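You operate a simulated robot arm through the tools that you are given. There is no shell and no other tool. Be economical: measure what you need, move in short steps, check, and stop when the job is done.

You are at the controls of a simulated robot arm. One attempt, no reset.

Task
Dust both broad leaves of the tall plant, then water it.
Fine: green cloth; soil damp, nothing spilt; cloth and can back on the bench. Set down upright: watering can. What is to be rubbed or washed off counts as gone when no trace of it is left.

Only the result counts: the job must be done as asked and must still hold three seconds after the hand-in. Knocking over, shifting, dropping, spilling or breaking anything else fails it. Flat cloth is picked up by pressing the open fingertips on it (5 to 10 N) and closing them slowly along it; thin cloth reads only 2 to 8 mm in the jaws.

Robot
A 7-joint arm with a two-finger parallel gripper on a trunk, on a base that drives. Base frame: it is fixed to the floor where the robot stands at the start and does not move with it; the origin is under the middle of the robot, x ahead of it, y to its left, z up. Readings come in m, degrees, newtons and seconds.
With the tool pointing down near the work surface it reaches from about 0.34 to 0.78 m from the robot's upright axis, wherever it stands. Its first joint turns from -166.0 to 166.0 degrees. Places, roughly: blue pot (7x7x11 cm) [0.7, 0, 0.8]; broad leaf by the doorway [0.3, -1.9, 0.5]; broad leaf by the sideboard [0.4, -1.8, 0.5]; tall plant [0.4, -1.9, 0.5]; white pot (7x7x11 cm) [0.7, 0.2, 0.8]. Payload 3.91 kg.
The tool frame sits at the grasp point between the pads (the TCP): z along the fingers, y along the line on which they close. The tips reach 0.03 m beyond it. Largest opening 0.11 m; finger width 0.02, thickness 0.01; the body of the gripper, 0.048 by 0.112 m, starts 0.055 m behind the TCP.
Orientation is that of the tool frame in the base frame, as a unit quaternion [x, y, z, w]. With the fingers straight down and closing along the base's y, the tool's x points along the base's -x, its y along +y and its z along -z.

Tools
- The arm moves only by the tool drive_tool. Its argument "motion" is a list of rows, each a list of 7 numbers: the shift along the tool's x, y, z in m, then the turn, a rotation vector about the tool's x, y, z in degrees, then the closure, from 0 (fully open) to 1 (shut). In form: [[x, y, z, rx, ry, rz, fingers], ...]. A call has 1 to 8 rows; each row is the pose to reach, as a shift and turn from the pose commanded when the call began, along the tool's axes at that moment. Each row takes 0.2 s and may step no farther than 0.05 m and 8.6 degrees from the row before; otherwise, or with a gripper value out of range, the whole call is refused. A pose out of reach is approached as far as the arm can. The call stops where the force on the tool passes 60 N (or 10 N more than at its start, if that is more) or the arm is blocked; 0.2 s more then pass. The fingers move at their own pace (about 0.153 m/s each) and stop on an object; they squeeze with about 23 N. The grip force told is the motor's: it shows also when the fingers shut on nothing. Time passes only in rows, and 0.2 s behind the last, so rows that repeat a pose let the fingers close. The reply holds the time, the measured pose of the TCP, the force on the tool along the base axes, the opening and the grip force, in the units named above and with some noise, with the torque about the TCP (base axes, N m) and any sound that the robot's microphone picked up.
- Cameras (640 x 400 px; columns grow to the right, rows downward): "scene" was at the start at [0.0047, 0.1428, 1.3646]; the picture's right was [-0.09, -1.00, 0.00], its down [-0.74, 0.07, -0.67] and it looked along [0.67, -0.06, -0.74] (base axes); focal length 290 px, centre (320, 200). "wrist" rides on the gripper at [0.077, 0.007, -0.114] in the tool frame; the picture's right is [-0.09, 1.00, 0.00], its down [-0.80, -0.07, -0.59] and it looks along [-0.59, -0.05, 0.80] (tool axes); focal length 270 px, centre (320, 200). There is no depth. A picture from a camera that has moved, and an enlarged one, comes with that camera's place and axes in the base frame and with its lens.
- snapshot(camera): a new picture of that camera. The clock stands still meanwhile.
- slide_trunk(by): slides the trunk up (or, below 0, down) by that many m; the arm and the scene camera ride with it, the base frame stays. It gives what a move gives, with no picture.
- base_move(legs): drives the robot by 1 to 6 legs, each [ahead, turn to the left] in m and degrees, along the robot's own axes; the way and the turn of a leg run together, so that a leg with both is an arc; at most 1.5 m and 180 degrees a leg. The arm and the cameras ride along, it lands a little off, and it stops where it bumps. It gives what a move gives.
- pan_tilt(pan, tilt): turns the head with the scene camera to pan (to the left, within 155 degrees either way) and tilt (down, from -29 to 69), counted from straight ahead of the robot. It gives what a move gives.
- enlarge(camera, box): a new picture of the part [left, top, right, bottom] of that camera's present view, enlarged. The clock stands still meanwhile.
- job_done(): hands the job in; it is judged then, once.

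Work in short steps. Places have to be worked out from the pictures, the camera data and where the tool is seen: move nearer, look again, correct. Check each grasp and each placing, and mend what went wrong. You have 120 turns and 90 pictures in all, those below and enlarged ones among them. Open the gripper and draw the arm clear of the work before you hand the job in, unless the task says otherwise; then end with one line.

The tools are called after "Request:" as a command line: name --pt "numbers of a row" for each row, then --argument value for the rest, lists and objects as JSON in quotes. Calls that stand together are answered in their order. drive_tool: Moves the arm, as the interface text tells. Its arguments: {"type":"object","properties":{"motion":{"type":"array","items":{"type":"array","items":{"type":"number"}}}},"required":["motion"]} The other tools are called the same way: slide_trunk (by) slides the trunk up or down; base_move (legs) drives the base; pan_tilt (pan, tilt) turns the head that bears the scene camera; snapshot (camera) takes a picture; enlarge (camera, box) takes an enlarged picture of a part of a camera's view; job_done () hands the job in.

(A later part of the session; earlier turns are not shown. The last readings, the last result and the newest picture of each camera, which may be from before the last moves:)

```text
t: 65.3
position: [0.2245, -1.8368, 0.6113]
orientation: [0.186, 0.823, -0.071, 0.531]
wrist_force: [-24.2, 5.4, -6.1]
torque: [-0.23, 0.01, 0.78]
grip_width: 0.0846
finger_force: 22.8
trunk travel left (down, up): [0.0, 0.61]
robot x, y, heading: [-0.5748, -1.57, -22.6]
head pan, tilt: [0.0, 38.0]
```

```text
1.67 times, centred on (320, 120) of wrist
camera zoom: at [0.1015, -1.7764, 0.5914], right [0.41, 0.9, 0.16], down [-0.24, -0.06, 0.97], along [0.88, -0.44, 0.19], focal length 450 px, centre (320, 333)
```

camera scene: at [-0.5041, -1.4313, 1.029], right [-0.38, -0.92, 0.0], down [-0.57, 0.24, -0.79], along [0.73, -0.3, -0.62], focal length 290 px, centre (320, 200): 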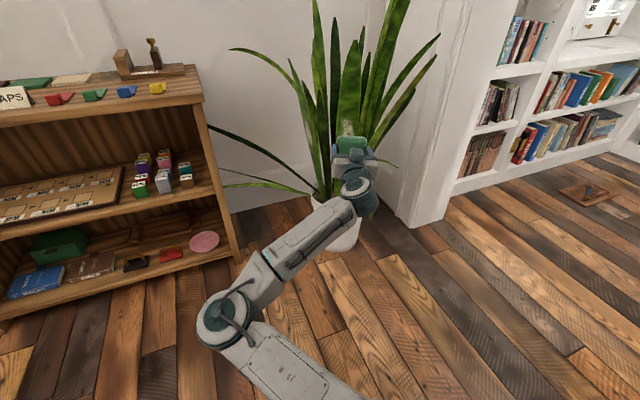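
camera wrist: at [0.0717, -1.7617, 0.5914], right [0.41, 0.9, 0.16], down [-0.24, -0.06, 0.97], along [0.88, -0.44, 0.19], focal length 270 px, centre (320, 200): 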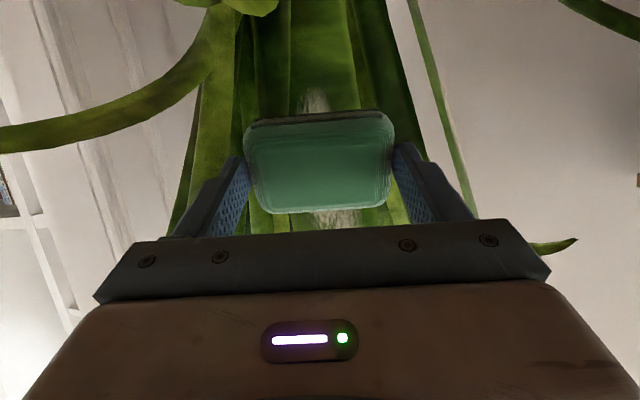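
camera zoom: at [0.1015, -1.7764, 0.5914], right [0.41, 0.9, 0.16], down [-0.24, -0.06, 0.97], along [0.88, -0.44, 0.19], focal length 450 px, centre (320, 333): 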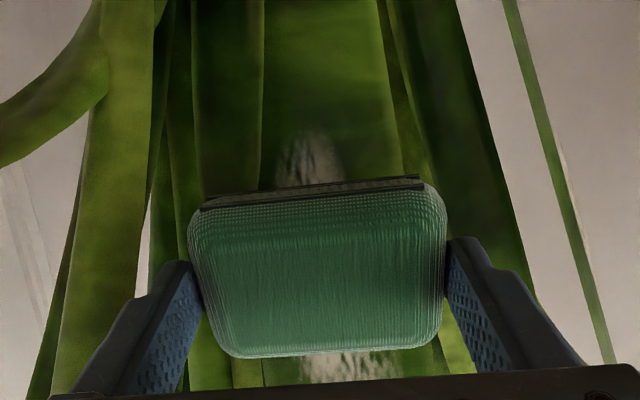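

Contact: the leaf is stiff (24 N), with its normal around (-0.95,0.21,-0.24). I'll ease off about 4 mm and stroke upward along the leaf.

Request:
drive_tool --pt "0.0025 -0.0007 -0.0031 0 0 0 1" --pt "0.0025 -0.0007 -0.0031 0 0 0 1"

Request:
drive_tool --pt "-0.0116 0.001 -0.0094 0 0 0 1" --pt "-0.0233 0.0021 -0.0188 0 0 0 1"

Request:
drive_tool --pt "-0.0116 0.001 -0.0094 0 0 0 1" --pt "-0.0233 0.0021 -0.0188 0 0 0 1"

Request:
enlarge --camera "wrist" --box '[160, 0, 480, 240]'

Request:
enlarge --camera "scene" --box '[280, 80, 440, 180]'

```text
t: 65.9
position: [0.2218, -1.8356, 0.612]
orientation: [0.184, 0.823, -0.07, 0.533]
wrist_force: [0.3, 0.2, 0.2]
torque: [-0.03, 0.0, -0.01]
grip_width: 0.0844
finger_force: 23.0
trunk travel left (down, up): [0.0, 0.61]
robot x, y, heading: [-0.5717, -1.5722, -22.6]
head pan, tilt: [0.0, 38.0]
```

```text
t: 66.5
position: [0.2153, -1.8347, 0.6392]
orientation: [0.187, 0.823, -0.072, 0.532]
wrist_force: [-0.4, 0.2, -0.1]
torque: [-0.02, -0.01, 0.0]
grip_width: 0.0844
finger_force: 23.1
trunk travel left (down, up): [0.0, 0.61]
robot x, y, heading: [-0.5742, -1.5708, -22.7]
head pan, tilt: [0.0, 38.0]
```

```text
t: 67.1
position: [0.208, -1.8304, 0.6692]
orientation: [0.187, 0.823, -0.071, 0.531]
wrist_force: [-0.4, 0.1, -0.8]
torque: [0.03, 0.0, 0.01]
grip_width: 0.0843
finger_force: 23.0
trunk travel left (down, up): [0.0, 0.61]
robot x, y, heading: [-0.5722, -1.568, -22.8]
head pan, tilt: [0.0, 38.0]
```

```text
1.67 times, centred on (320, 120) of wrist
camera zoom: at [0.0859, -1.77, 0.6483], right [0.41, 0.9, 0.16], down [-0.24, -0.06, 0.97], along [0.88, -0.44, 0.19], focal length 450 px, centre (320, 333)
```

zoom: 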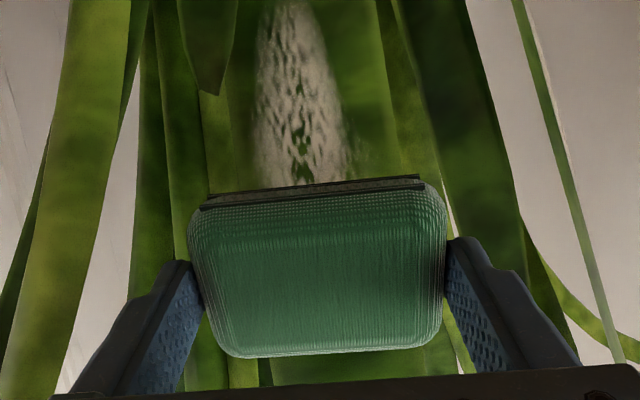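

```text
4.00 times, centred on (360, 130) of scene
camera zoom: at [-0.504, -1.4313, 1.029], right [-0.38, -0.92, 0.0], down [-0.57, 0.24, -0.79], along [0.73, -0.3, -0.62], focal length 1159 px, centre (160, 480)
```

zoom: 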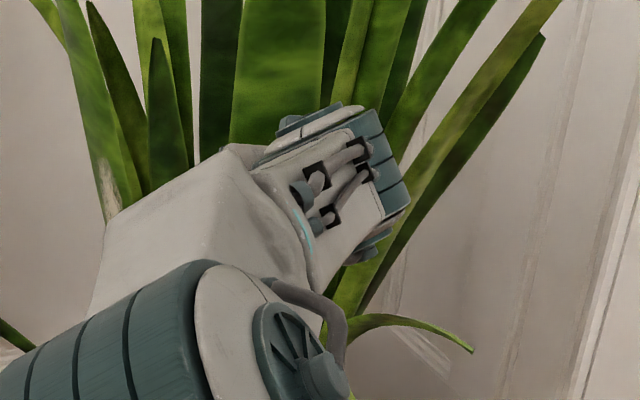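

Contact was lost after easing 4 mm. At this height, near the patch's top, I'll press in again in 2 mm steps and then stroke down.

Request:
drive_tool --pt "-0.0009 -0.0001 0.0018 0 0 0 1" --pt "-0.0013 -0.0002 0.0027 0 0 0 1"

Request:
drive_tool --pt "-0.0009 -0.0001 0.0018 0 0 0 1" --pt "-0.0009 -0.0001 0.0018 0 0 0 1"

```text
t: 67.7
position: [0.2117, -1.8326, 0.6682]
orientation: [0.186, 0.823, -0.071, 0.533]
wrist_force: [-0.2, 0.6, 0.0]
torque: [-0.03, 0.0, -0.01]
grip_width: 0.0845
finger_force: 23.3
trunk travel left (down, up): [0.0, 0.61]
robot x, y, heading: [-0.5748, -1.5687, -22.9]
head pan, tilt: [0.0, 38.0]
```

```text
t: 68.3
position: [0.2122, -1.8341, 0.6686]
orientation: [0.186, 0.823, -0.071, 0.532]
wrist_force: [-0.2, 0.1, -0.6]
torque: [-0.01, 0.0, 0.02]
grip_width: 0.0843
finger_force: 23.5
trunk travel left (down, up): [0.0, 0.61]
robot x, y, heading: [-0.5735, -1.5675, -22.6]
head pan, tilt: [0.0, 38.0]
```

Request:
drive_tool --pt "-0.0009 -0.0001 0.0018 0 0 0 1" --pt "-0.0013 -0.0002 0.0027 0 0 0 1"

Request:
drive_tool --pt "-0.0009 -0.0001 0.0018 0 0 0 1" --pt "-0.0009 -0.0001 0.0018 0 0 0 1"

Request:
drive_tool --pt "-0.0009 -0.0001 0.0018 0 0 0 1" --pt "-0.0009 -0.0001 0.0018 0 0 0 1"

```text
t: 68.9
position: [0.2137, -1.8346, 0.6678]
orientation: [0.186, 0.823, -0.072, 0.531]
wrist_force: [-3.3, 1.0, -1.2]
torque: [-0.05, 0.06, 0.08]
grip_width: 0.0842
finger_force: 22.9
trunk travel left (down, up): [0.0, 0.61]
robot x, y, heading: [-0.5723, -1.5687, -22.5]
head pan, tilt: [0.0, 38.0]
```

```text
t: 69.5
position: [0.2163, -1.8345, 0.667]
orientation: [0.184, 0.824, -0.069, 0.532]
wrist_force: [-24.0, 7.4, -6.7]
torque: [-0.21, 0.0, 0.81]
grip_width: 0.0843
finger_force: 22.9
trunk travel left (down, up): [0.0, 0.61]
robot x, y, heading: [-0.5712, -1.5646, -22.7]
head pan, tilt: [0.0, 38.0]
```

```text
t: 70.1
position: [0.2193, -1.8352, 0.6683]
orientation: [0.185, 0.823, -0.07, 0.532]
wrist_force: [-21.9, 7.3, -5.7]
torque: [-0.23, 0.04, 0.82]
grip_width: 0.0846
finger_force: 23.0
trunk travel left (down, up): [0.0, 0.61]
robot x, y, heading: [-0.5763, -1.5685, -22.4]
head pan, tilt: [0.0, 38.0]
```

The force plateaus at about 23 N, so the pad is probably slipping a little in the jaws. I'll stroke down 3 cm along the leaf from here and see whether it cleans.

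Request:
drive_tool --pt "0.0083 -0.0009 0.0055 0 0 0 1" --pt "0.0161 -0.0016 0.0117 0 0 0 1" --pt "0.0238 -0.0023 0.018 0 0 0 1"

Request:
enlarge --camera "wrist" --box '[160, 0, 480, 240]'

```text
t: 70.9
position: [0.223, -1.8372, 0.6412]
orientation: [0.184, 0.823, -0.069, 0.534]
wrist_force: [-17.2, 8.7, 5.7]
torque: [0.0, -0.59, 0.72]
grip_width: 0.0846
finger_force: 22.9
trunk travel left (down, up): [0.0, 0.61]
robot x, y, heading: [-0.5743, -1.5693, -22.2]
head pan, tilt: [0.0, 38.0]
```

```text
1.67 times, centred on (320, 120) of wrist
camera zoom: at [0.1012, -1.7777, 0.6206], right [0.41, 0.9, 0.16], down [-0.24, -0.06, 0.97], along [0.88, -0.44, 0.19], focal length 450 px, centre (320, 333)
```

zoom: 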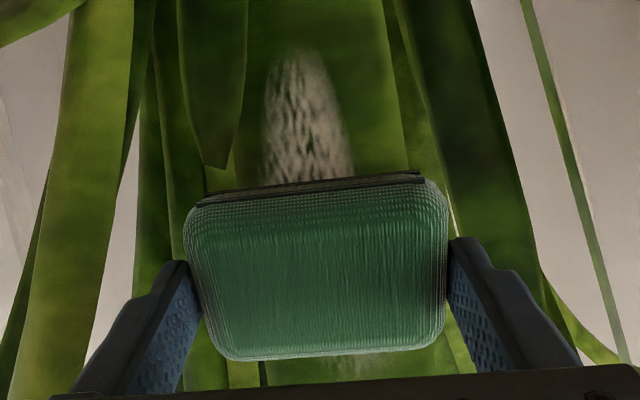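

Rubbing works: the dust above the pad is already faint. I'll keep stroking down.

Request:
drive_tool --pt "0.0078 -0.0007 0.0063 0 0 0 1" --pt "0.0155 -0.0014 0.0125 0 0 0 1" --pt "0.0233 -0.0021 0.019 0 0 0 1"

Request:
drive_tool --pt "0.0078 -0.0007 0.0063 0 0 0 1" --pt "0.0155 -0.0014 0.0125 0 0 0 1" --pt "0.0233 -0.0021 0.019 0 0 0 1"

Request:
snapshot --camera "wrist"

```text
t: 71.7
position: [0.231, -1.842, 0.6097]
orientation: [0.186, 0.823, -0.071, 0.533]
wrist_force: [-17.0, 7.2, 4.0]
torque: [-0.03, -0.55, 0.71]
grip_width: 0.0847
finger_force: 22.8
trunk travel left (down, up): [0.0, 0.61]
robot x, y, heading: [-0.5744, -1.5663, -22.4]
head pan, tilt: [0.0, 38.0]
```

```text
t: 72.5
position: [0.2376, -1.8433, 0.5814]
orientation: [0.186, 0.823, -0.071, 0.533]
wrist_force: [-19.4, 7.0, 4.4]
torque: [-0.05, -0.56, 0.72]
grip_width: 0.0852
finger_force: 23.2
trunk travel left (down, up): [0.0, 0.61]
robot x, y, heading: [-0.5734, -1.5675, -22.2]
head pan, tilt: [0.0, 38.0]
```

```text
50 pictures are left
camera wrist: at [0.1146, -1.783, 0.5606], right [0.41, 0.9, 0.16], down [-0.24, -0.06, 0.97], along [0.88, -0.44, 0.19], focal length 270 px, centre (320, 200)
```

wrist: 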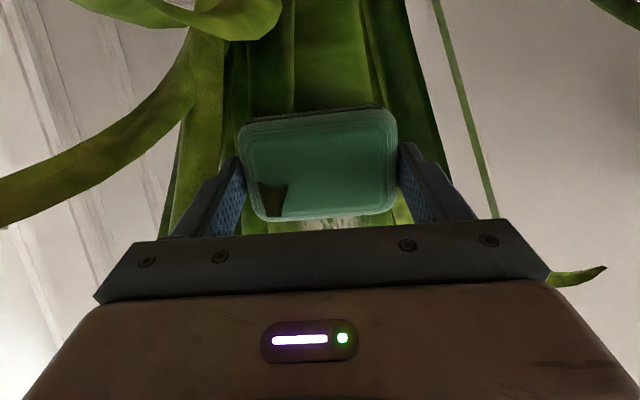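

I've reached the bottom of the patch. Now I'll stroke back up the full length.

Request:
drive_tool --pt "0.0078 -0.0007 0.0063 0 0 0 1" --pt "0.0 0.0 0.0 0 0 0 1" --pt "-0.0078 0.0007 -0.0063 0 0 0 1" --pt "-0.0155 0.0014 -0.0125 0 0 0 1" --pt "-0.0233 0.0021 -0.0185 0 0 0 1" --pt "-0.0311 0.0028 -0.0245 0 0 0 1" --pt "-0.0388 0.0035 -0.0305 0 0 0 1"

Request:
drive_tool --pt "-0.0078 0.0007 -0.006 0 0 0 1" --pt "-0.0155 0.0014 -0.012 0 0 0 1" --pt "-0.0233 0.0021 -0.018 0 0 0 1" --pt "-0.0311 0.0028 -0.024 0 0 0 1" --pt "-0.0388 0.0035 -0.03 0 0 0 1" --pt "-0.0466 0.0042 -0.036 0 0 0 1"

Request:
enlarge --camera "wrist" --box '[160, 0, 480, 240]'

```text
t: 74.1
position: [0.2266, -1.8393, 0.6299]
orientation: [0.185, 0.823, -0.071, 0.533]
wrist_force: [0.1, 0.2, -0.6]
torque: [-0.01, -0.02, 0.0]
grip_width: 0.0848
finger_force: 23.2
trunk travel left (down, up): [0.0, 0.61]
robot x, y, heading: [-0.5703, -1.5639, -22.7]
head pan, tilt: [0.0, 38.0]
```

```text
t: 75.5
position: [0.2149, -1.8343, 0.6867]
orientation: [0.186, 0.823, -0.071, 0.532]
wrist_force: [-0.6, 0.1, 0.1]
torque: [0.01, 0.01, 0.02]
grip_width: 0.0846
finger_force: 22.7
trunk travel left (down, up): [0.0, 0.61]
robot x, y, heading: [-0.5718, -1.5694, -22.8]
head pan, tilt: [0.0, 38.0]
```

```text
1.67 times, centred on (320, 120) of wrist
camera zoom: at [0.0932, -1.7743, 0.6665], right [0.41, 0.9, 0.16], down [-0.24, -0.06, 0.97], along [0.88, -0.44, 0.19], focal length 450 px, centre (320, 333)
```

zoom: 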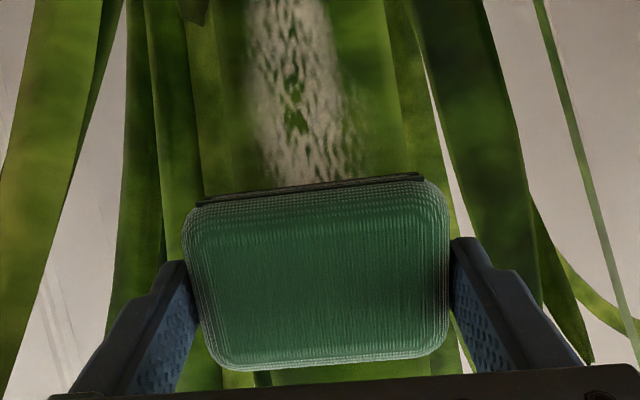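

The torque suggests contact at the pad's left edge, and most of the dust remains. I'll back off and look at the leaf's cross-section.

Request:
drive_tool --pt "0.015 0.002 -0.035 0 0 0 1" --pt "0.03 0.004 -0.07 0 0 0 1" --pt "0.045 0.006 -0.1 0 0 0 1" --pt "0.045 0.006 -0.1 0 0 0 1"

Request:
enlarge --camera "wrist" --box '[160, 0, 480, 200]'

Request:
enlarge --camera "scene" --box '[280, 60, 440, 160]'

```text
t: 76.5
position: [0.1153, -1.7886, 0.6882]
orientation: [0.185, 0.823, -0.07, 0.532]
wrist_force: [1.0, 0.4, -0.1]
torque: [0.03, 0.03, 0.0]
grip_width: 0.0847
finger_force: 22.5
trunk travel left (down, up): [0.0, 0.61]
robot x, y, heading: [-0.571, -1.5703, -22.4]
head pan, tilt: [0.0, 38.0]
```

```text
2.00 times, centred on (320, 100) of wrist
camera zoom: at [-0.0071, -1.7284, 0.6677], right [0.41, 0.9, 0.16], down [-0.24, -0.06, 0.97], along [0.88, -0.44, 0.19], focal length 541 px, centre (320, 400)
```

zoom: 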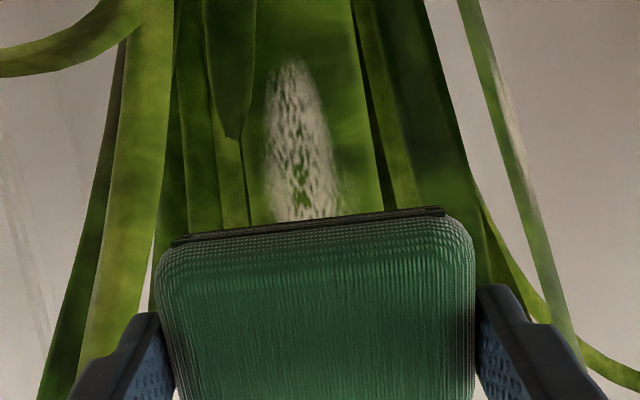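

```text
4.00 times, centred on (360, 110) of scene
camera zoom: at [-0.5041, -1.4315, 1.029], right [-0.38, -0.92, 0.0], down [-0.57, 0.24, -0.79], along [0.73, -0.3, -0.62], focal length 1159 px, centre (160, 560)
```

zoom: 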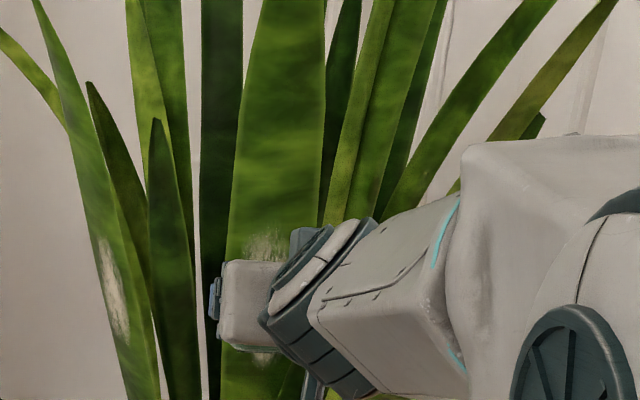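

From the earlier view at azimuth of about 147° the leaf was unobstructed and broad, so its normal points there. I'll yaw the tool right by 18° (to about -38°) and place the pad 3.5 cm in front of the patch's upper part.

Request:
drive_tool --pt "0 0.004 0.005 5.4 -0.5 2.6 1" --pt "0 0.01 0.02 10.8 -1 5.2 1" --pt "0.002 0.0164 0.05 16.2 -1.5 7.7 1" --pt "0.003 0.0164 0.0858 16.2 -1.5 7.7 1" --pt "0.003 0.0164 0.0858 16.2 -1.5 7.7 1"

Request:
snapshot --camera "wrist"

Request:
enlarge --camera "scene" --box '[260, 50, 440, 162]'

```text
t: 77.7
position: [0.1965, -1.8006, 0.6509]
orientation: [0.312, 0.783, -0.153, 0.515]
wrist_force: [0.2, 0.1, -0.2]
torque: [-0.01, -0.04, -0.02]
grip_width: 0.0844
finger_force: 23.0
trunk travel left (down, up): [0.0, 0.61]
robot x, y, heading: [-0.5703, -1.5681, -22.5]
head pan, tilt: [0.0, 38.0]
```

```text
46 pictures are left
camera wrist: at [0.0978, -1.7043, 0.6303], right [0.67, 0.73, 0.16], down [-0.25, 0.01, 0.97], along [0.7, -0.69, 0.19], focal length 270 px, centre (320, 200)
```

wrist: 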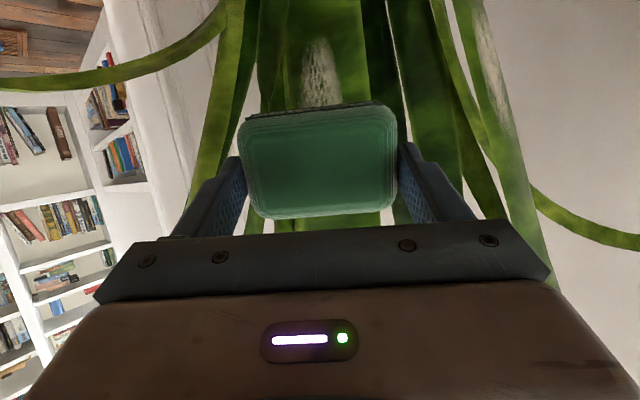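

```text
3.56 times, centred on (350, 106) of scene
camera zoom: at [-0.5042, -1.4313, 1.029], right [-0.38, -0.92, 0.0], down [-0.57, 0.24, -0.79], along [0.73, -0.3, -0.62], focal length 1030 px, centre (213, 534)
```

zoom: 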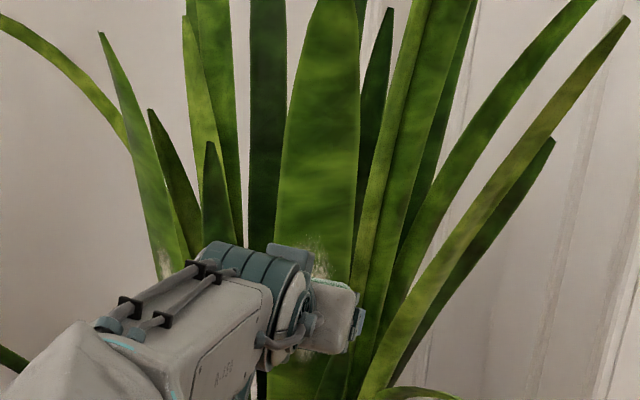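

Aligned with the patch behind the pad. I'll advance 2 cm, then in small steps.

Request:
drive_tool --pt "-0.0042 0.0004 0.0091 0 0 0 1" --pt "-0.0084 0.0008 0.0182 0 0 0 1"

Request:
drive_tool --pt "-0.0017 0.0002 0.0036 0 0 0 1" --pt "-0.0017 0.0002 0.0036 0 0 0 1"

Request:
drive_tool --pt "-0.0017 0.0002 0.0036 0 0 0 1" --pt "-0.0017 0.0002 0.0036 0 0 0 1"

Request:
drive_tool --pt "-0.0013 0.0002 0.0027 0 0 0 1" --pt "-0.0013 0.0002 0.0027 0 0 0 1"

```text
t: 78.3
position: [0.2105, -1.8123, 0.6516]
orientation: [0.312, 0.784, -0.153, 0.515]
wrist_force: [0.2, 0.1, -0.9]
torque: [0.0, 0.01, -0.02]
grip_width: 0.0845
finger_force: 23.0
trunk travel left (down, up): [0.0, 0.61]
robot x, y, heading: [-0.5731, -1.5705, -22.7]
head pan, tilt: [0.0, 38.0]
```

```text
t: 78.9
position: [0.2139, -1.8138, 0.6509]
orientation: [0.312, 0.784, -0.152, 0.515]
wrist_force: [0.1, -0.1, -0.9]
torque: [0.02, -0.02, -0.02]
grip_width: 0.0844
finger_force: 23.3
trunk travel left (down, up): [0.0, 0.61]
robot x, y, heading: [-0.572, -1.5681, -22.8]
head pan, tilt: [0.0, 38.0]
```

```text
t: 79.5
position: [0.2164, -1.8176, 0.6514]
orientation: [0.313, 0.783, -0.153, 0.515]
wrist_force: [0.0, 0.4, 0.6]
torque: [0.01, -0.01, 0.0]
grip_width: 0.0844
finger_force: 23.2
trunk travel left (down, up): [0.0, 0.61]
robot x, y, heading: [-0.5747, -1.5711, -22.4]
head pan, tilt: [0.0, 38.0]
```

```text
t: 80.1
position: [0.2183, -1.8187, 0.6502]
orientation: [0.312, 0.783, -0.152, 0.515]
wrist_force: [0.5, 0.4, 0.0]
torque: [0.01, 0.01, -0.03]
grip_width: 0.084
finger_force: 23.2
trunk travel left (down, up): [0.0, 0.61]
robot x, y, heading: [-0.5798, -1.5694, -22.8]
head pan, tilt: [0.0, 38.0]
```

Request:
drive_tool --pt "-0.0013 0.0002 0.0027 0 0 0 1" --pt "-0.0013 0.0002 0.0027 0 0 0 1"

Request:
drive_tool --pt "-0.0013 0.0002 0.0027 0 0 0 1" --pt "-0.0013 0.0002 0.0027 0 0 0 1"

Request:
drive_tool --pt "-0.0013 0.0002 0.0027 0 0 0 1" --pt "-0.0013 0.0002 0.0027 0 0 0 1"

```text
t: 80.7
position: [0.2214, -1.8192, 0.6521]
orientation: [0.312, 0.784, -0.152, 0.515]
wrist_force: [0.4, 0.3, -0.4]
torque: [0.03, 0.03, -0.02]
grip_width: 0.0841
finger_force: 23.4
trunk travel left (down, up): [0.0, 0.61]
robot x, y, heading: [-0.5729, -1.5679, -22.6]
head pan, tilt: [0.0, 38.0]
```

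```text
t: 81.3
position: [0.2236, -1.8212, 0.6513]
orientation: [0.313, 0.784, -0.152, 0.514]
wrist_force: [-13.0, 6.2, -1.8]
torque: [-0.14, -0.11, 0.3]
grip_width: 0.0842
finger_force: 22.9
trunk travel left (down, up): [0.0, 0.61]
robot x, y, heading: [-0.5747, -1.5719, -22.4]
head pan, tilt: [0.0, 38.0]
```

```text
t: 81.9
position: [0.2252, -1.8216, 0.6514]
orientation: [0.313, 0.784, -0.153, 0.514]
wrist_force: [-24.7, 11.7, -5.1]
torque: [-0.2, -0.16, 0.61]
grip_width: 0.085
finger_force: 23.2
trunk travel left (down, up): [0.0, 0.61]
robot x, y, heading: [-0.5755, -1.5695, -22.5]
head pan, tilt: [0.0, 38.0]
```

Contact again at the pad's left end, probably a short leaf in front. I'll back off, shift right 2 cm, yaw 6° further right and re-approach, so only the pad's left part meets the dusty leaf.

Request:
drive_tool --pt "0.0063 -0.0006 -0.0136 0 0 0 1" --pt "0.0063 -0.02 -0.0136 5.4 -0.5 2.6 1" --pt "0.0063 -0.02 -0.0136 5.4 -0.5 2.6 1"

Request:
drive_tool --pt "-0.0021 0.0002 0.0045 0 0 0 1" --pt "-0.0042 0.0004 0.0091 0 0 0 1"

Request:
drive_tool --pt "-0.0013 0.0002 0.0027 0 0 0 1" --pt "-0.0013 0.0002 0.0027 0 0 0 1"

Request:
drive_tool --pt "-0.0013 0.0002 0.0027 0 0 0 1" --pt "-0.0013 0.0002 0.0027 0 0 0 1"

Request:
snapshot --camera "wrist"

```text
t: 82.7
position: [0.203, -1.8315, 0.6497]
orientation: [0.353, 0.766, -0.179, 0.508]
wrist_force: [-1.0, -0.2, 0.1]
torque: [0.01, 0.01, 0.01]
grip_width: 0.0851
finger_force: 23.0
trunk travel left (down, up): [0.0, 0.61]
robot x, y, heading: [-0.5748, -1.5656, -22.5]
head pan, tilt: [0.0, 38.0]
```

```text
t: 83.3
position: [0.2082, -1.8361, 0.6485]
orientation: [0.353, 0.766, -0.179, 0.506]
wrist_force: [-0.5, 0.1, 0.2]
torque: [-0.01, 0.01, 0.03]
grip_width: 0.0848
finger_force: 22.8
trunk travel left (down, up): [0.0, 0.61]
robot x, y, heading: [-0.5756, -1.5659, -22.7]
head pan, tilt: [0.0, 38.0]
```

```text
t: 83.9
position: [0.2124, -1.839, 0.6493]
orientation: [0.353, 0.766, -0.179, 0.507]
wrist_force: [0.4, -0.6, -0.5]
torque: [0.03, 0.0, -0.01]
grip_width: 0.0847
finger_force: 22.7
trunk travel left (down, up): [0.0, 0.61]
robot x, y, heading: [-0.5751, -1.5683, -22.8]
head pan, tilt: [0.0, 38.0]
```

```text
t: 84.5
position: [0.2125, -1.8409, 0.6491]
orientation: [0.354, 0.766, -0.179, 0.506]
wrist_force: [-5.1, 1.6, -0.3]
torque: [0.02, -0.03, 0.07]
grip_width: 0.0848
finger_force: 23.6
trunk travel left (down, up): [0.0, 0.61]
robot x, y, heading: [-0.5753, -1.5686, -22.3]
head pan, tilt: [0.0, 38.0]
```

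```text
44 pictures are left
camera wrist: at [0.1256, -1.7352, 0.6293], right [0.74, 0.65, 0.16], down [-0.25, 0.04, 0.97], along [0.62, -0.76, 0.19], focal length 270 px, centre (320, 200)
```

wrist: 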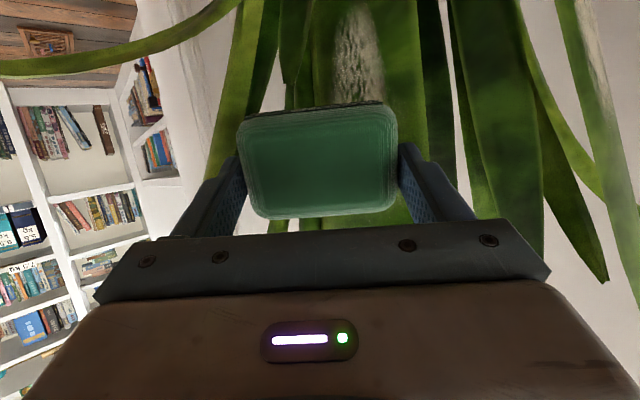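

Now contact is on the dusty leaf (5 N). I'll press 1 mm more and stroke down 3 cm.

Request:
drive_tool --pt "-0.0004 0 0.0009 0 0 0 1" --pt "0.0075 0.0002 0.0069 0 0 0 1" --pt "0.0154 0.0004 0.0129 0 0 0 1" --pt "0.0233 0.0006 0.0189 0 0 0 1"

Request:
snapshot --camera "wrist"

```text
t: 85.5
position: [0.2189, -1.8427, 0.6288]
orientation: [0.353, 0.763, -0.178, 0.511]
wrist_force: [-42.4, 15.9, 21.3]
torque: [0.11, -1.69, 1.34]
grip_width: 0.0852
finger_force: 22.5
trunk travel left (down, up): [0.0, 0.61]
robot x, y, heading: [-0.5764, -1.5697, -22.5]
head pan, tilt: [0.0, 38.0]
```

```text
43 pictures are left
camera wrist: at [0.1308, -1.7373, 0.6074], right [0.74, 0.65, 0.17], down [-0.26, 0.04, 0.97], along [0.62, -0.76, 0.2], focal length 270 px, centre (320, 200)
```

wrist: 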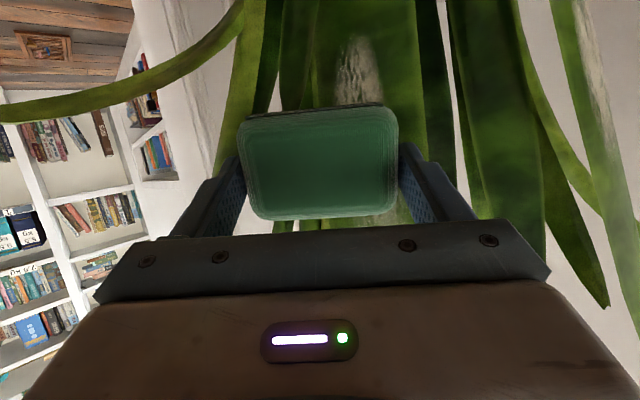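

The force rose to 42 N, so this leaf leans less than assumed. I'll ease off 4 mm and check the force.

Request:
drive_tool --pt "0.0016 -0.0008 -0.0035 0 0 0 1" --pt "0.0016 -0.0008 -0.0035 0 0 0 1"

Request:
enlarge --camera "scene" --box '[260, 50, 440, 240]'

```text
t: 86.1
position: [0.2171, -1.8413, 0.6195]
orientation: [0.354, 0.766, -0.18, 0.506]
wrist_force: [-0.3, -0.2, -0.6]
torque: [0.03, -0.03, -0.02]
grip_width: 0.085
finger_force: 23.2
trunk travel left (down, up): [0.0, 0.61]
robot x, y, heading: [-0.5731, -1.5688, -22.6]
head pan, tilt: [0.0, 38.0]
```

```text
2.11 times, centred on (350, 145) of scene
camera zoom: at [-0.5035, -1.4316, 1.0289], right [-0.38, -0.92, 0.0], down [-0.57, 0.24, -0.79], along [0.73, -0.3, -0.62], focal length 610 px, centre (257, 316)
```

zoom: 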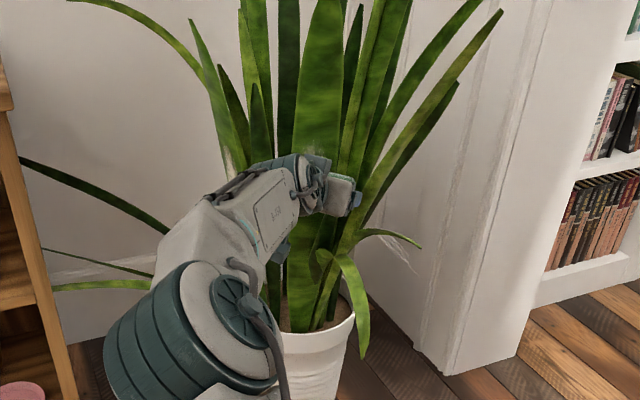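

Pot unmoved. I'll press in lightly again, in about 1.5 mm steps.

Request:
drive_tool --pt "-0.0006 0.0001 0.0014 0 0 0 1" --pt "-0.0006 0.0001 0.0014 0 0 0 1"

Request:
drive_tool --pt "-0.0006 0.0001 0.0014 0 0 0 1" --pt "0.0075 -0.0004 0.006 0 0 0 1" --pt "0.0155 -0.001 0.011 0 0 0 1"

```text
t: 86.7
position: [0.2191, -1.8436, 0.6211]
orientation: [0.353, 0.766, -0.178, 0.507]
wrist_force: [-3.6, 0.6, 0.1]
torque: [-0.06, -0.09, 0.13]
grip_width: 0.0853
finger_force: 23.4
trunk travel left (down, up): [0.0, 0.61]
robot x, y, heading: [-0.5727, -1.571, -22.6]
head pan, tilt: [0.0, 38.0]
```

```text
t: 87.5
position: [0.2217, -1.8449, 0.6024]
orientation: [0.352, 0.766, -0.179, 0.508]
wrist_force: [-6.9, 4.0, 1.2]
torque: [-0.07, -0.18, 0.17]
grip_width: 0.0849
finger_force: 22.3
trunk travel left (down, up): [0.0, 0.61]
robot x, y, heading: [-0.5696, -1.5723, -22.5]
head pan, tilt: [0.0, 38.0]
```

Good, 7 N with steady stroke. I'll continue down at the same rate to the patch's bottom.

Request:
drive_tool --pt "0.008 -0.0005 0.0051 0 0 0 1" --pt "0.016 -0.001 0.0102 0 0 0 1" --pt "0.024 -0.0015 0.0153 0 0 0 1"

Request:
drive_tool --pt "0.008 -0.0005 0.0051 0 0 0 1" --pt "0.016 -0.001 0.0102 0 0 0 1" --pt "0.024 -0.0015 0.0153 0 0 0 1"

Request:
snapshot --camera "wrist"

```text
t: 88.3
position: [0.2256, -1.8458, 0.573]
orientation: [0.353, 0.766, -0.178, 0.506]
wrist_force: [0.2, 0.4, -0.2]
torque: [0.01, 0.0, 0.01]
grip_width: 0.0847
finger_force: 23.3
trunk travel left (down, up): [0.0, 0.61]
robot x, y, heading: [-0.5738, -1.5671, -22.7]
head pan, tilt: [0.0, 38.0]
```

```text
t: 89.1
position: [0.2276, -1.8484, 0.5443]
orientation: [0.353, 0.765, -0.179, 0.507]
wrist_force: [0.3, -0.4, -0.1]
torque: [0.0, 0.04, 0.01]
grip_width: 0.0846
finger_force: 22.6
trunk travel left (down, up): [0.0, 0.61]
robot x, y, heading: [-0.5708, -1.5689, -22.7]
head pan, tilt: [0.0, 38.0]
```

```text
41 pictures are left
camera wrist: at [0.1405, -1.7435, 0.5243], right [0.74, 0.65, 0.16], down [-0.25, 0.04, 0.97], along [0.62, -0.76, 0.19], focal length 270 px, centre (320, 200)
```

wrist: 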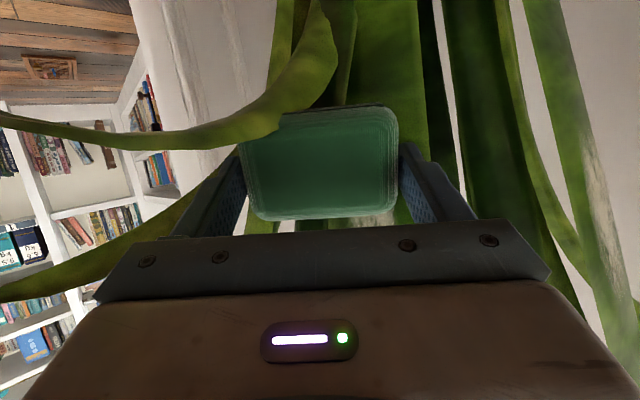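

I'm below the patch without contact. I'll press in here, then stroke up.

Request:
drive_tool --pt "-0.0011 0.0002 0.0024 0 0 0 1" --pt "-0.0013 0.0002 0.0028 0 0 0 1"

Request:
drive_tool --pt "-0.001 0.0002 0.0022 0 0 0 1" --pt "-0.001 0.0002 0.0022 0 0 0 1"

Request:
drive_tool --pt "-0.001 0.0002 0.0022 0 0 0 1" --pt "-0.001 0.0002 0.0022 0 0 0 1"

```text
t: 89.7
position: [0.2297, -1.8484, 0.5446]
orientation: [0.353, 0.767, -0.179, 0.506]
wrist_force: [-19.7, 8.4, -1.2]
torque: [-0.17, -0.28, 0.59]
grip_width: 0.085
finger_force: 22.8
trunk travel left (down, up): [0.0, 0.61]
robot x, y, heading: [-0.5755, -1.5685, -22.8]
head pan, tilt: [0.0, 38.0]
```

```text
t: 90.5
position: [0.2299, -1.8498, 0.5445]
orientation: [0.355, 0.767, -0.18, 0.504]
wrist_force: [-17.6, 8.0, 5.7]
torque: [0.04, -0.49, 0.68]
grip_width: 0.0853
finger_force: 23.3
trunk travel left (down, up): [0.0, 0.61]
robot x, y, heading: [-0.5738, -1.5652, -22.2]
head pan, tilt: [0.0, 38.0]
stopped in row 2: the force on the tool passed its limit (the readings are from after the stop); the commanded pose is now the measured one
```

```text
t: 91.1
position: [0.2298, -1.8504, 0.5438]
orientation: [0.354, 0.767, -0.18, 0.503]
wrist_force: [-24.1, 11.4, 8.3]
torque: [0.08, -0.69, 0.92]
grip_width: 0.085
finger_force: 22.6
trunk travel left (down, up): [0.0, 0.61]
robot x, y, heading: [-0.5761, -1.5685, -22.3]
head pan, tilt: [0.0, 38.0]
stopped in row 2: the force on the tool passed its limit (the readings are from after the stop); the commanded pose is now the measured one
```

I've mapped the leaf's contact line from three heights. I'll stroke up along it with light pressure.

Request:
drive_tool --pt "0.0006 0.0007 -0.0026 0 0 0 1" --pt "-0.016 0.0015 -0.0126 0 0 0 1" --pt "-0.0327 0.0022 -0.0226 0 0 0 1" --pt "-0.0494 0.003 -0.0326 0 0 0 1"

Request:
snapshot --camera "wrist"

```text
t: 92.1
position: [0.223, -1.8452, 0.5924]
orientation: [0.354, 0.772, -0.181, 0.495]
wrist_force: [-30.6, 11.6, -30.9]
torque: [-0.41, 1.4, 0.88]
grip_width: 0.0848
finger_force: 23.0
trunk travel left (down, up): [0.0, 0.61]
robot x, y, heading: [-0.5735, -1.5693, -22.3]
head pan, tilt: [0.0, 38.0]
```

```text
40 pictures are left
camera wrist: at [0.1358, -1.7397, 0.5754], right [0.75, 0.65, 0.15], down [-0.22, 0.03, 0.97], along [0.63, -0.76, 0.17], focal length 270 px, centre (320, 200)
```

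wrist: 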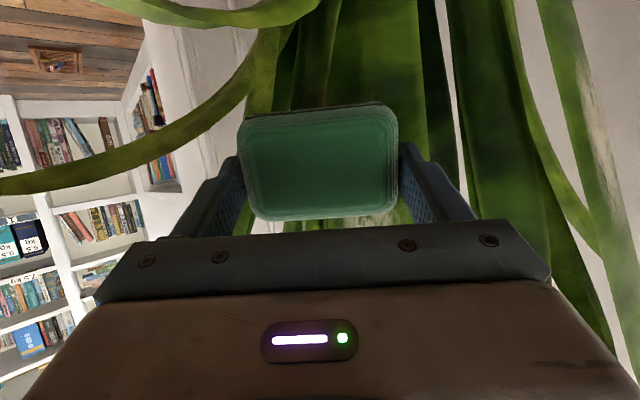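

The lower part of the leaf looks clean. The upward stroke sticks, so I'll back off and look at the whole leaf from a distance.

Request:
drive_tool --pt "0.0016 -0.0008 -0.0045 0 0 0 1" --pt "0.015 -0.003 -0.035 0 0 0 1" --pt "0.03 -0.006 -0.07 0 0 0 1" --pt "0.055 -0.006 -0.1 0 0 0 1" --pt "0.055 -0.006 -0.1 0 0 0 1"

Request:
enlarge --camera "wrist" --box '[200, 0, 520, 230]'

Request:
enlarge --camera "scene" --box '[280, 60, 440, 180]'

```text
t: 93.3
position: [0.1408, -1.7671, 0.5943]
orientation: [0.354, 0.768, -0.179, 0.502]
wrist_force: [0.0, -0.1, 0.3]
torque: [0.02, -0.01, 0.01]
grip_width: 0.0846
finger_force: 23.0
trunk travel left (down, up): [0.0, 0.61]
robot x, y, heading: [-0.5754, -1.5649, -22.3]
head pan, tilt: [0.0, 38.0]
```

```text
1.74 times, centred on (360, 115) of wrist
camera zoom: at [0.0529, -1.6616, 0.5761], right [0.74, 0.65, 0.16], down [-0.24, 0.04, 0.97], along [0.63, -0.76, 0.18], focal length 470 px, centre (250, 348)
```

zoom: 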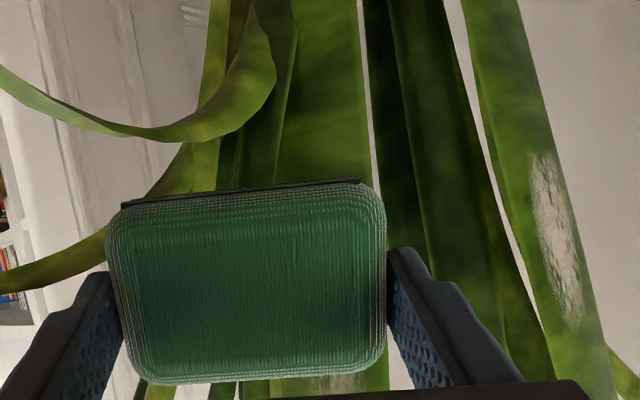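

```text
3.33 times, centred on (360, 120) of scene
camera zoom: at [-0.5062, -1.4304, 1.029], right [-0.38, -0.93, 0.0], down [-0.57, 0.23, -0.79], along [0.73, -0.3, -0.62], focal length 966 px, centre (187, 467)
```

zoom: 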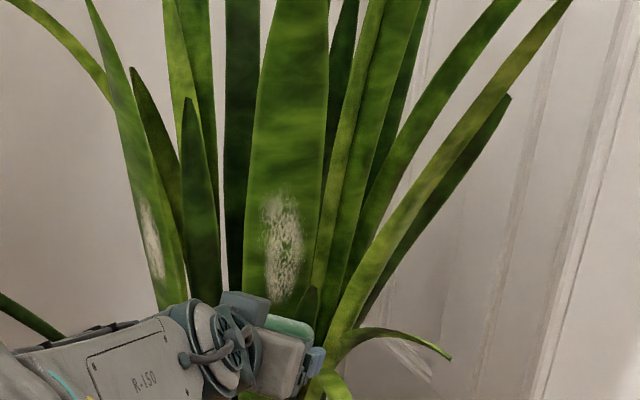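

The torque readings show it is always the left finger or pad edge that touches, and the wrist view shows the pad has been pushed flush into the jaws. I'll re-grip it like a card: lay it overhanging the bench's front edge, then grab it horizontally so it sticks out well past the fingertips. Driving back to the bench now.

Request:
slide_trunk --by 0.35

Request:
base_move --legs '[[-0.15, 0], [0, 112.4], [1.5, 0], [0, -90], [0.35, 0]]'

Request:
pan_tilt --pan -10 --tilt 45

Request:
snapshot --camera "scene"

```text
t: 96.7
position: [0.1413, -1.7662, 0.9443]
orientation: [0.354, 0.769, -0.179, 0.501]
wrist_force: [1.1, 0.4, -0.1]
torque: [0.01, 0.02, 0.01]
grip_width: 0.0847
finger_force: 22.8
trunk travel left (down, up): [-0.35, 0.26]
robot x, y, heading: [-0.572, -1.5667, -22.2]
head pan, tilt: [0.0, 38.0]
```

```text
t: 115.7
position: [0.3297, 0.1273, 0.9444]
orientation: [0.189, 0.825, -0.072, 0.528]
wrist_force: [-0.4, 0.0, -0.8]
torque: [-0.02, -0.04, 0.02]
grip_width: 0.0837
finger_force: 22.9
trunk travel left (down, up): [-0.35, 0.26]
robot x, y, heading: [-0.4087, 0.0189, 1.4]
head pan, tilt: [0.0, 38.0]
```

```text
t: 116.4
position: [0.3301, 0.1272, 0.9463]
orientation: [0.188, 0.825, -0.072, 0.528]
wrist_force: [0.9, -0.2, -0.2]
torque: [-0.01, -0.03, -0.01]
grip_width: 0.084
finger_force: 23.1
trunk travel left (down, up): [-0.35, 0.26]
robot x, y, heading: [-0.4071, 0.0216, 1.7]
head pan, tilt: [-10.0, 45.0]
```

```text
37 pictures are left
camera scene: at [-0.4031, 0.1596, 1.3688], right [-0.15, -0.99, 0.0], down [-0.7, 0.1, -0.71], along [0.7, -0.1, -0.71], focal length 290 px, centre (320, 200)
```

scene: 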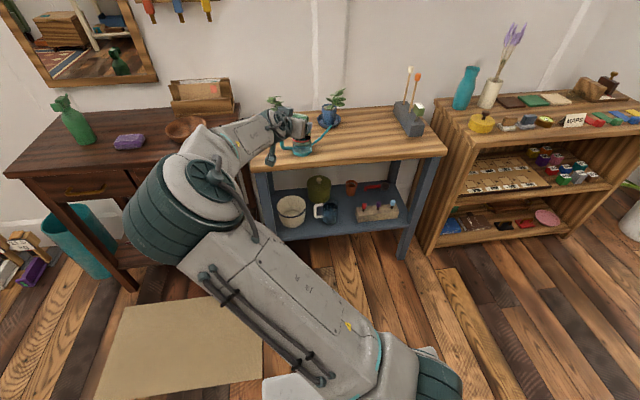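

I'll first swing the tool right (away from the can) and up, then drive 0.18 m closer.

Request:
drive_tool --pt "-0.01 -0.045 -0.005 0 0 0 1" --pt "-0.02 -0.09 -0.01 0 0 0 1" --pt "-0.03 -0.135 -0.015 0 0 0 1" --pt "-0.03 -0.18 -0.015 0 4 0 1" --pt "-0.03 -0.225 -0.015 0 10 0 1" --pt "-0.03 -0.27 -0.015 0 18 0 1" --pt "-0.03 -0.3 -0.015 0 26 0 1" --pt "-0.03 -0.3 -0.015 0 34 0 1"

Request:
base_move --legs '[[0.17, -1.5]]'

```text
t: 118.2
position: [0.2115, -0.151, 0.955]
orientation: [0.2, 0.944, -0.014, 0.263]
wrist_force: [-0.1, -0.1, -0.2]
torque: [0.03, -0.01, 0.02]
grip_width: 0.0842
finger_force: 23.1
trunk travel left (down, up): [-0.35, 0.26]
robot x, y, heading: [-0.4049, 0.0213, 1.5]
head pan, tilt: [-10.0, 45.0]
```

```text
t: 119.7
position: [0.3794, -0.1614, 0.954]
orientation: [0.211, 0.941, -0.017, 0.263]
wrist_force: [-0.3, -0.4, -0.6]
torque: [0.0, 0.05, 0.01]
grip_width: 0.084
finger_force: 22.5
trunk travel left (down, up): [-0.35, 0.26]
robot x, y, heading: [-0.2352, 0.0218, 0.3]
head pan, tilt: [-10.0, 45.0]
```

Now rotating the tool to point straight down, with the pad's long side along x.

Request:
drive_tool --pt "0 0 0 -1.96 1.72 -8.09 1" --pt "0 0 0 -3.92 3.45 -16.2 1" --pt "0 0 0 -5.89 5.17 -24.3 1" --pt "0 0 0 -7.85 6.9 -32.4 1" --pt "0 0 0 -9.81 8.62 -40.4 1" --pt "0 0 0 -11.8 10.35 -48.5 1" --pt "0 0 0 -13.7 12.1 -56.6 1" --pt "0 0 0 -15.7 13.8 -64.7 1"

Request:
drive_tool --pt "0 0 0 -1.92 1.68 -7.92 1" --pt "0 0 0 -3.83 3.37 -15.8 1" --pt "0 0 0 -5.75 5.05 -23.8 1" --pt "0 0 0 -7.67 6.73 -31.7 1" --pt "0 0 0 -9.58 8.42 -39.6 1" --pt "0 0 0 -11.5 10.1 -47.5 1" --pt "0 0 0 -11.5 10.1 -47.5 1"

Request:
snapshot --camera "wrist"

Request:
snapshot --camera "scene"

```text
t: 121.5
position: [0.3796, -0.1608, 0.9549]
orientation: [-0.359, 0.924, -0.01, 0.13]
wrist_force: [0.0, 0.7, -0.7]
torque: [0.01, 0.0, 0.01]
grip_width: 0.0839
finger_force: 23.1
trunk travel left (down, up): [-0.35, 0.26]
robot x, y, heading: [-0.234, 0.021, 0.0]
head pan, tilt: [-10.0, 45.0]
```

```text
t: 123.1
position: [0.3802, -0.1603, 0.9547]
orientation: [0.709, -0.705, 0.0, -0.001]
wrist_force: [0.5, -0.5, 0.0]
torque: [-0.01, -0.03, 0.02]
grip_width: 0.084
finger_force: 23.2
trunk travel left (down, up): [-0.35, 0.26]
robot x, y, heading: [-0.2342, 0.0239, 0.4]
head pan, tilt: [-10.0, 45.0]
```

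```text
36 pictures are left
camera wrist: at [0.3733, -0.2377, 1.0693], right [-1.0, 0.08, 0.0], down [0.07, 0.8, 0.59], along [0.05, 0.59, -0.8], focal length 270 px, centre (320, 200)
```

wrist: 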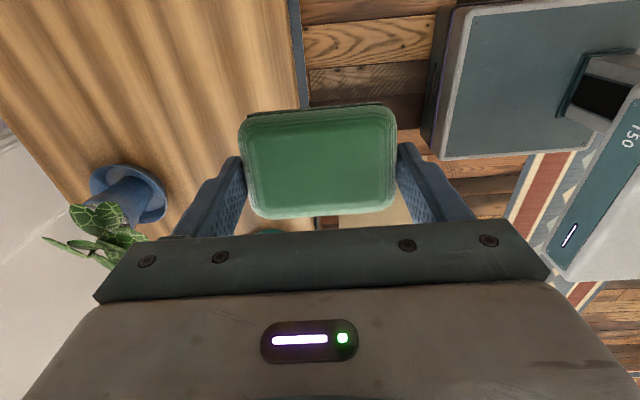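

```text
35 pictures are left
camera scene: at [-0.2288, 0.1618, 1.3688], right [-0.17, -0.99, 0.0], down [-0.7, 0.12, -0.71], along [0.7, -0.12, -0.71], focal length 290 px, centre (320, 200)
```

scene: 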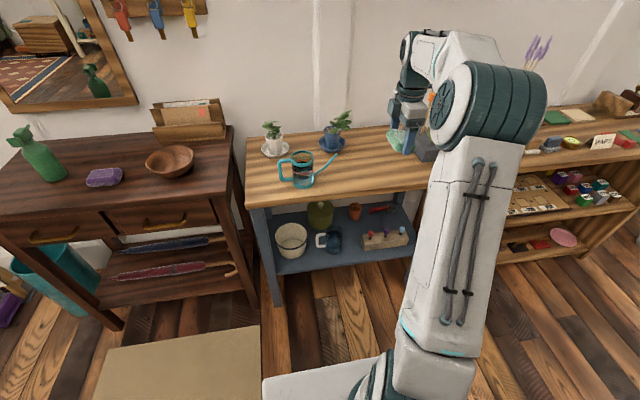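

The bench front edge is at x≈0.403. I'll lay the pad with its centre at x≈0.416 (about 2.8 cm overhang), lowering slowly to contact.

Request:
drive_tool --pt "0.01 -0.036 0.03 0 0 0 1" --pt "0.01 -0.036 0.075 0 0 0 1" --pt "0.01 -0.036 0.12 0 0 0 1" --pt "0.01 -0.036 0.155 0 0 0 1" --pt "0.01 -0.036 0.17 0 0 0 1" --pt "0.01 -0.036 0.175 0 0 0 1"

Request:
drive_tool --pt "0 0 0.002 0 0 0 1" --pt "0 0 0.004 0 0 0 1"

Request:
drive_tool --pt "0 0 0.002 0 0 0 1" --pt "0 0 0.003 0 0 0 1"

```text
t: 124.5
position: [0.417, -0.1727, 0.782]
orientation: [-0.707, 0.707, -0.002, 0.001]
wrist_force: [0.8, 0.3, 8.8]
torque: [-0.23, 0.07, -0.01]
grip_width: 0.084
finger_force: 22.9
trunk travel left (down, up): [-0.35, 0.26]
robot x, y, heading: [-0.2324, 0.022, 0.5]
head pan, tilt: [-10.0, 45.0]
```

```text
t: 125.1
position: [0.417, -0.1704, 0.7791]
orientation: [0.708, -0.706, 0.004, -0.003]
wrist_force: [5.1, 2.2, 21.2]
torque: [-0.58, -0.02, 0.13]
grip_width: 0.0845
finger_force: 23.5
trunk travel left (down, up): [-0.35, 0.26]
robot x, y, heading: [-0.2337, 0.0211, 0.4]
head pan, tilt: [-10.0, 45.0]
```

```text
t: 125.7
position: [0.4157, -0.1691, 0.7735]
orientation: [0.708, -0.706, 0.001, -0.002]
wrist_force: [7.6, 7.3, 23.0]
torque: [-0.51, -0.1, 0.19]
grip_width: 0.0846
finger_force: 23.3
trunk travel left (down, up): [-0.35, 0.26]
robot x, y, heading: [-0.2337, 0.0252, 0.2]
head pan, tilt: [-10.0, 45.0]
```

The pad is pressed onto the bench with a slight tilt. I'll open the fingers, lift a little and look.

Request:
drive_tool --pt "0 0 -0.001 0 0 0 0.6" --pt "0 0 -0.001 0 0 0 0.2" --pt "0 0 -0.001 0 0 0 0" --pt "0 0 -0.04 0 0 0 0" --pt "0 0 -0.08 0 0 0 0" --pt "0 0 -0.12 0 0 0 0" --pt "0 0 -0.12 0 0 0 0"

Request:
snapshot --camera "wrist"

```text
t: 127.3
position: [0.4172, -0.171, 0.8929]
orientation: [0.707, -0.707, 0.001, -0.001]
wrist_force: [-0.8, 0.3, 1.1]
torque: [0.03, -0.02, -0.01]
grip_width: 0.1101
finger_force: 0.1
trunk travel left (down, up): [-0.35, 0.26]
robot x, y, heading: [-0.2324, 0.0246, 0.4]
head pan, tilt: [-10.0, 45.0]
```

```text
34 pictures are left
camera wrist: at [0.4109, -0.2471, 1.0077], right [-1.0, 0.09, 0.0], down [0.07, 0.8, 0.59], along [0.05, 0.59, -0.8], focal length 270 px, centre (320, 200)
```

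wrist: 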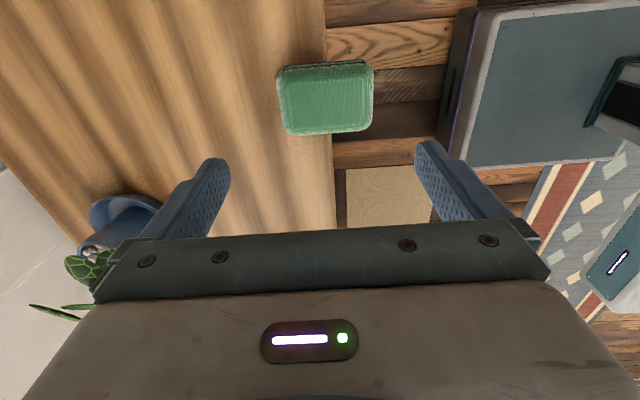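

The pad overhangs about 3.4 cm and is stable. I'll back the base 0.12 m and pitch the tool up to horizontal (fingers closing vertically).

Request:
base_move --legs '[[-0.13, 0]]'

Request:
drive_tool --pt "0 0 0 8.5 0 0 0" --pt "0 0 0 17 0 0 0" --pt "0 0 0 25.5 0 0 0" --pt "0 0 0 34 0 0 0" --pt "0 0 0 42.5 0 0 0" --pt "0 0 0 51 0 0 0" --pt "0 0 0 59.5 0 0 0" --pt "0 0 0 68 0 0 0"

Request:
drive_tool --pt "0 0 0 8 0 0 0" --pt "0 0 0 15 0 0 0" --pt "0 0 0 22 0 0 0" --pt "0 0 0 22 0 0 0"

Request:
snapshot --camera "wrist"

```text
t: 128.5
position: [0.29, -0.1712, 0.8939]
orientation: [0.708, -0.706, 0.0, 0.0]
wrist_force: [-0.4, -0.4, -0.6]
torque: [0.02, 0.0, 0.03]
grip_width: 0.11
finger_force: 0.0
trunk travel left (down, up): [-0.35, 0.26]
robot x, y, heading: [-0.3613, 0.0261, 0.1]
head pan, tilt: [-10.0, 45.0]
```

```text
t: 130.3
position: [0.2899, -0.1707, 0.8927]
orientation: [-0.585, 0.586, -0.395, 0.397]
wrist_force: [0.3, 0.6, 0.3]
torque: [-0.01, -0.03, -0.02]
grip_width: 0.1099
finger_force: 0.1
trunk travel left (down, up): [-0.35, 0.26]
robot x, y, heading: [-0.3634, 0.0227, -0.0]
head pan, tilt: [-10.0, 45.0]
```

```text
t: 131.3
position: [0.29, -0.1724, 0.8928]
orientation: [-0.499, 0.5, -0.501, 0.501]
wrist_force: [-0.4, -0.1, 0.5]
torque: [0.01, -0.04, -0.03]
grip_width: 0.1099
finger_force: 0.0
trunk travel left (down, up): [-0.35, 0.26]
robot x, y, heading: [-0.363, 0.0236, 0.3]
head pan, tilt: [-10.0, 45.0]
```

```text
33 pictures are left
camera wrist: at [0.1758, -0.2477, 0.8857], right [0.0, 0.09, -1.0], down [-0.6, 0.8, 0.07], along [0.8, 0.59, 0.05], focal length 270 px, centre (320, 200)
```

wrist: 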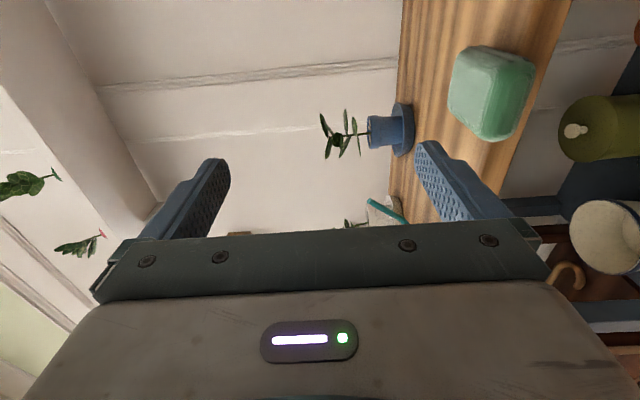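

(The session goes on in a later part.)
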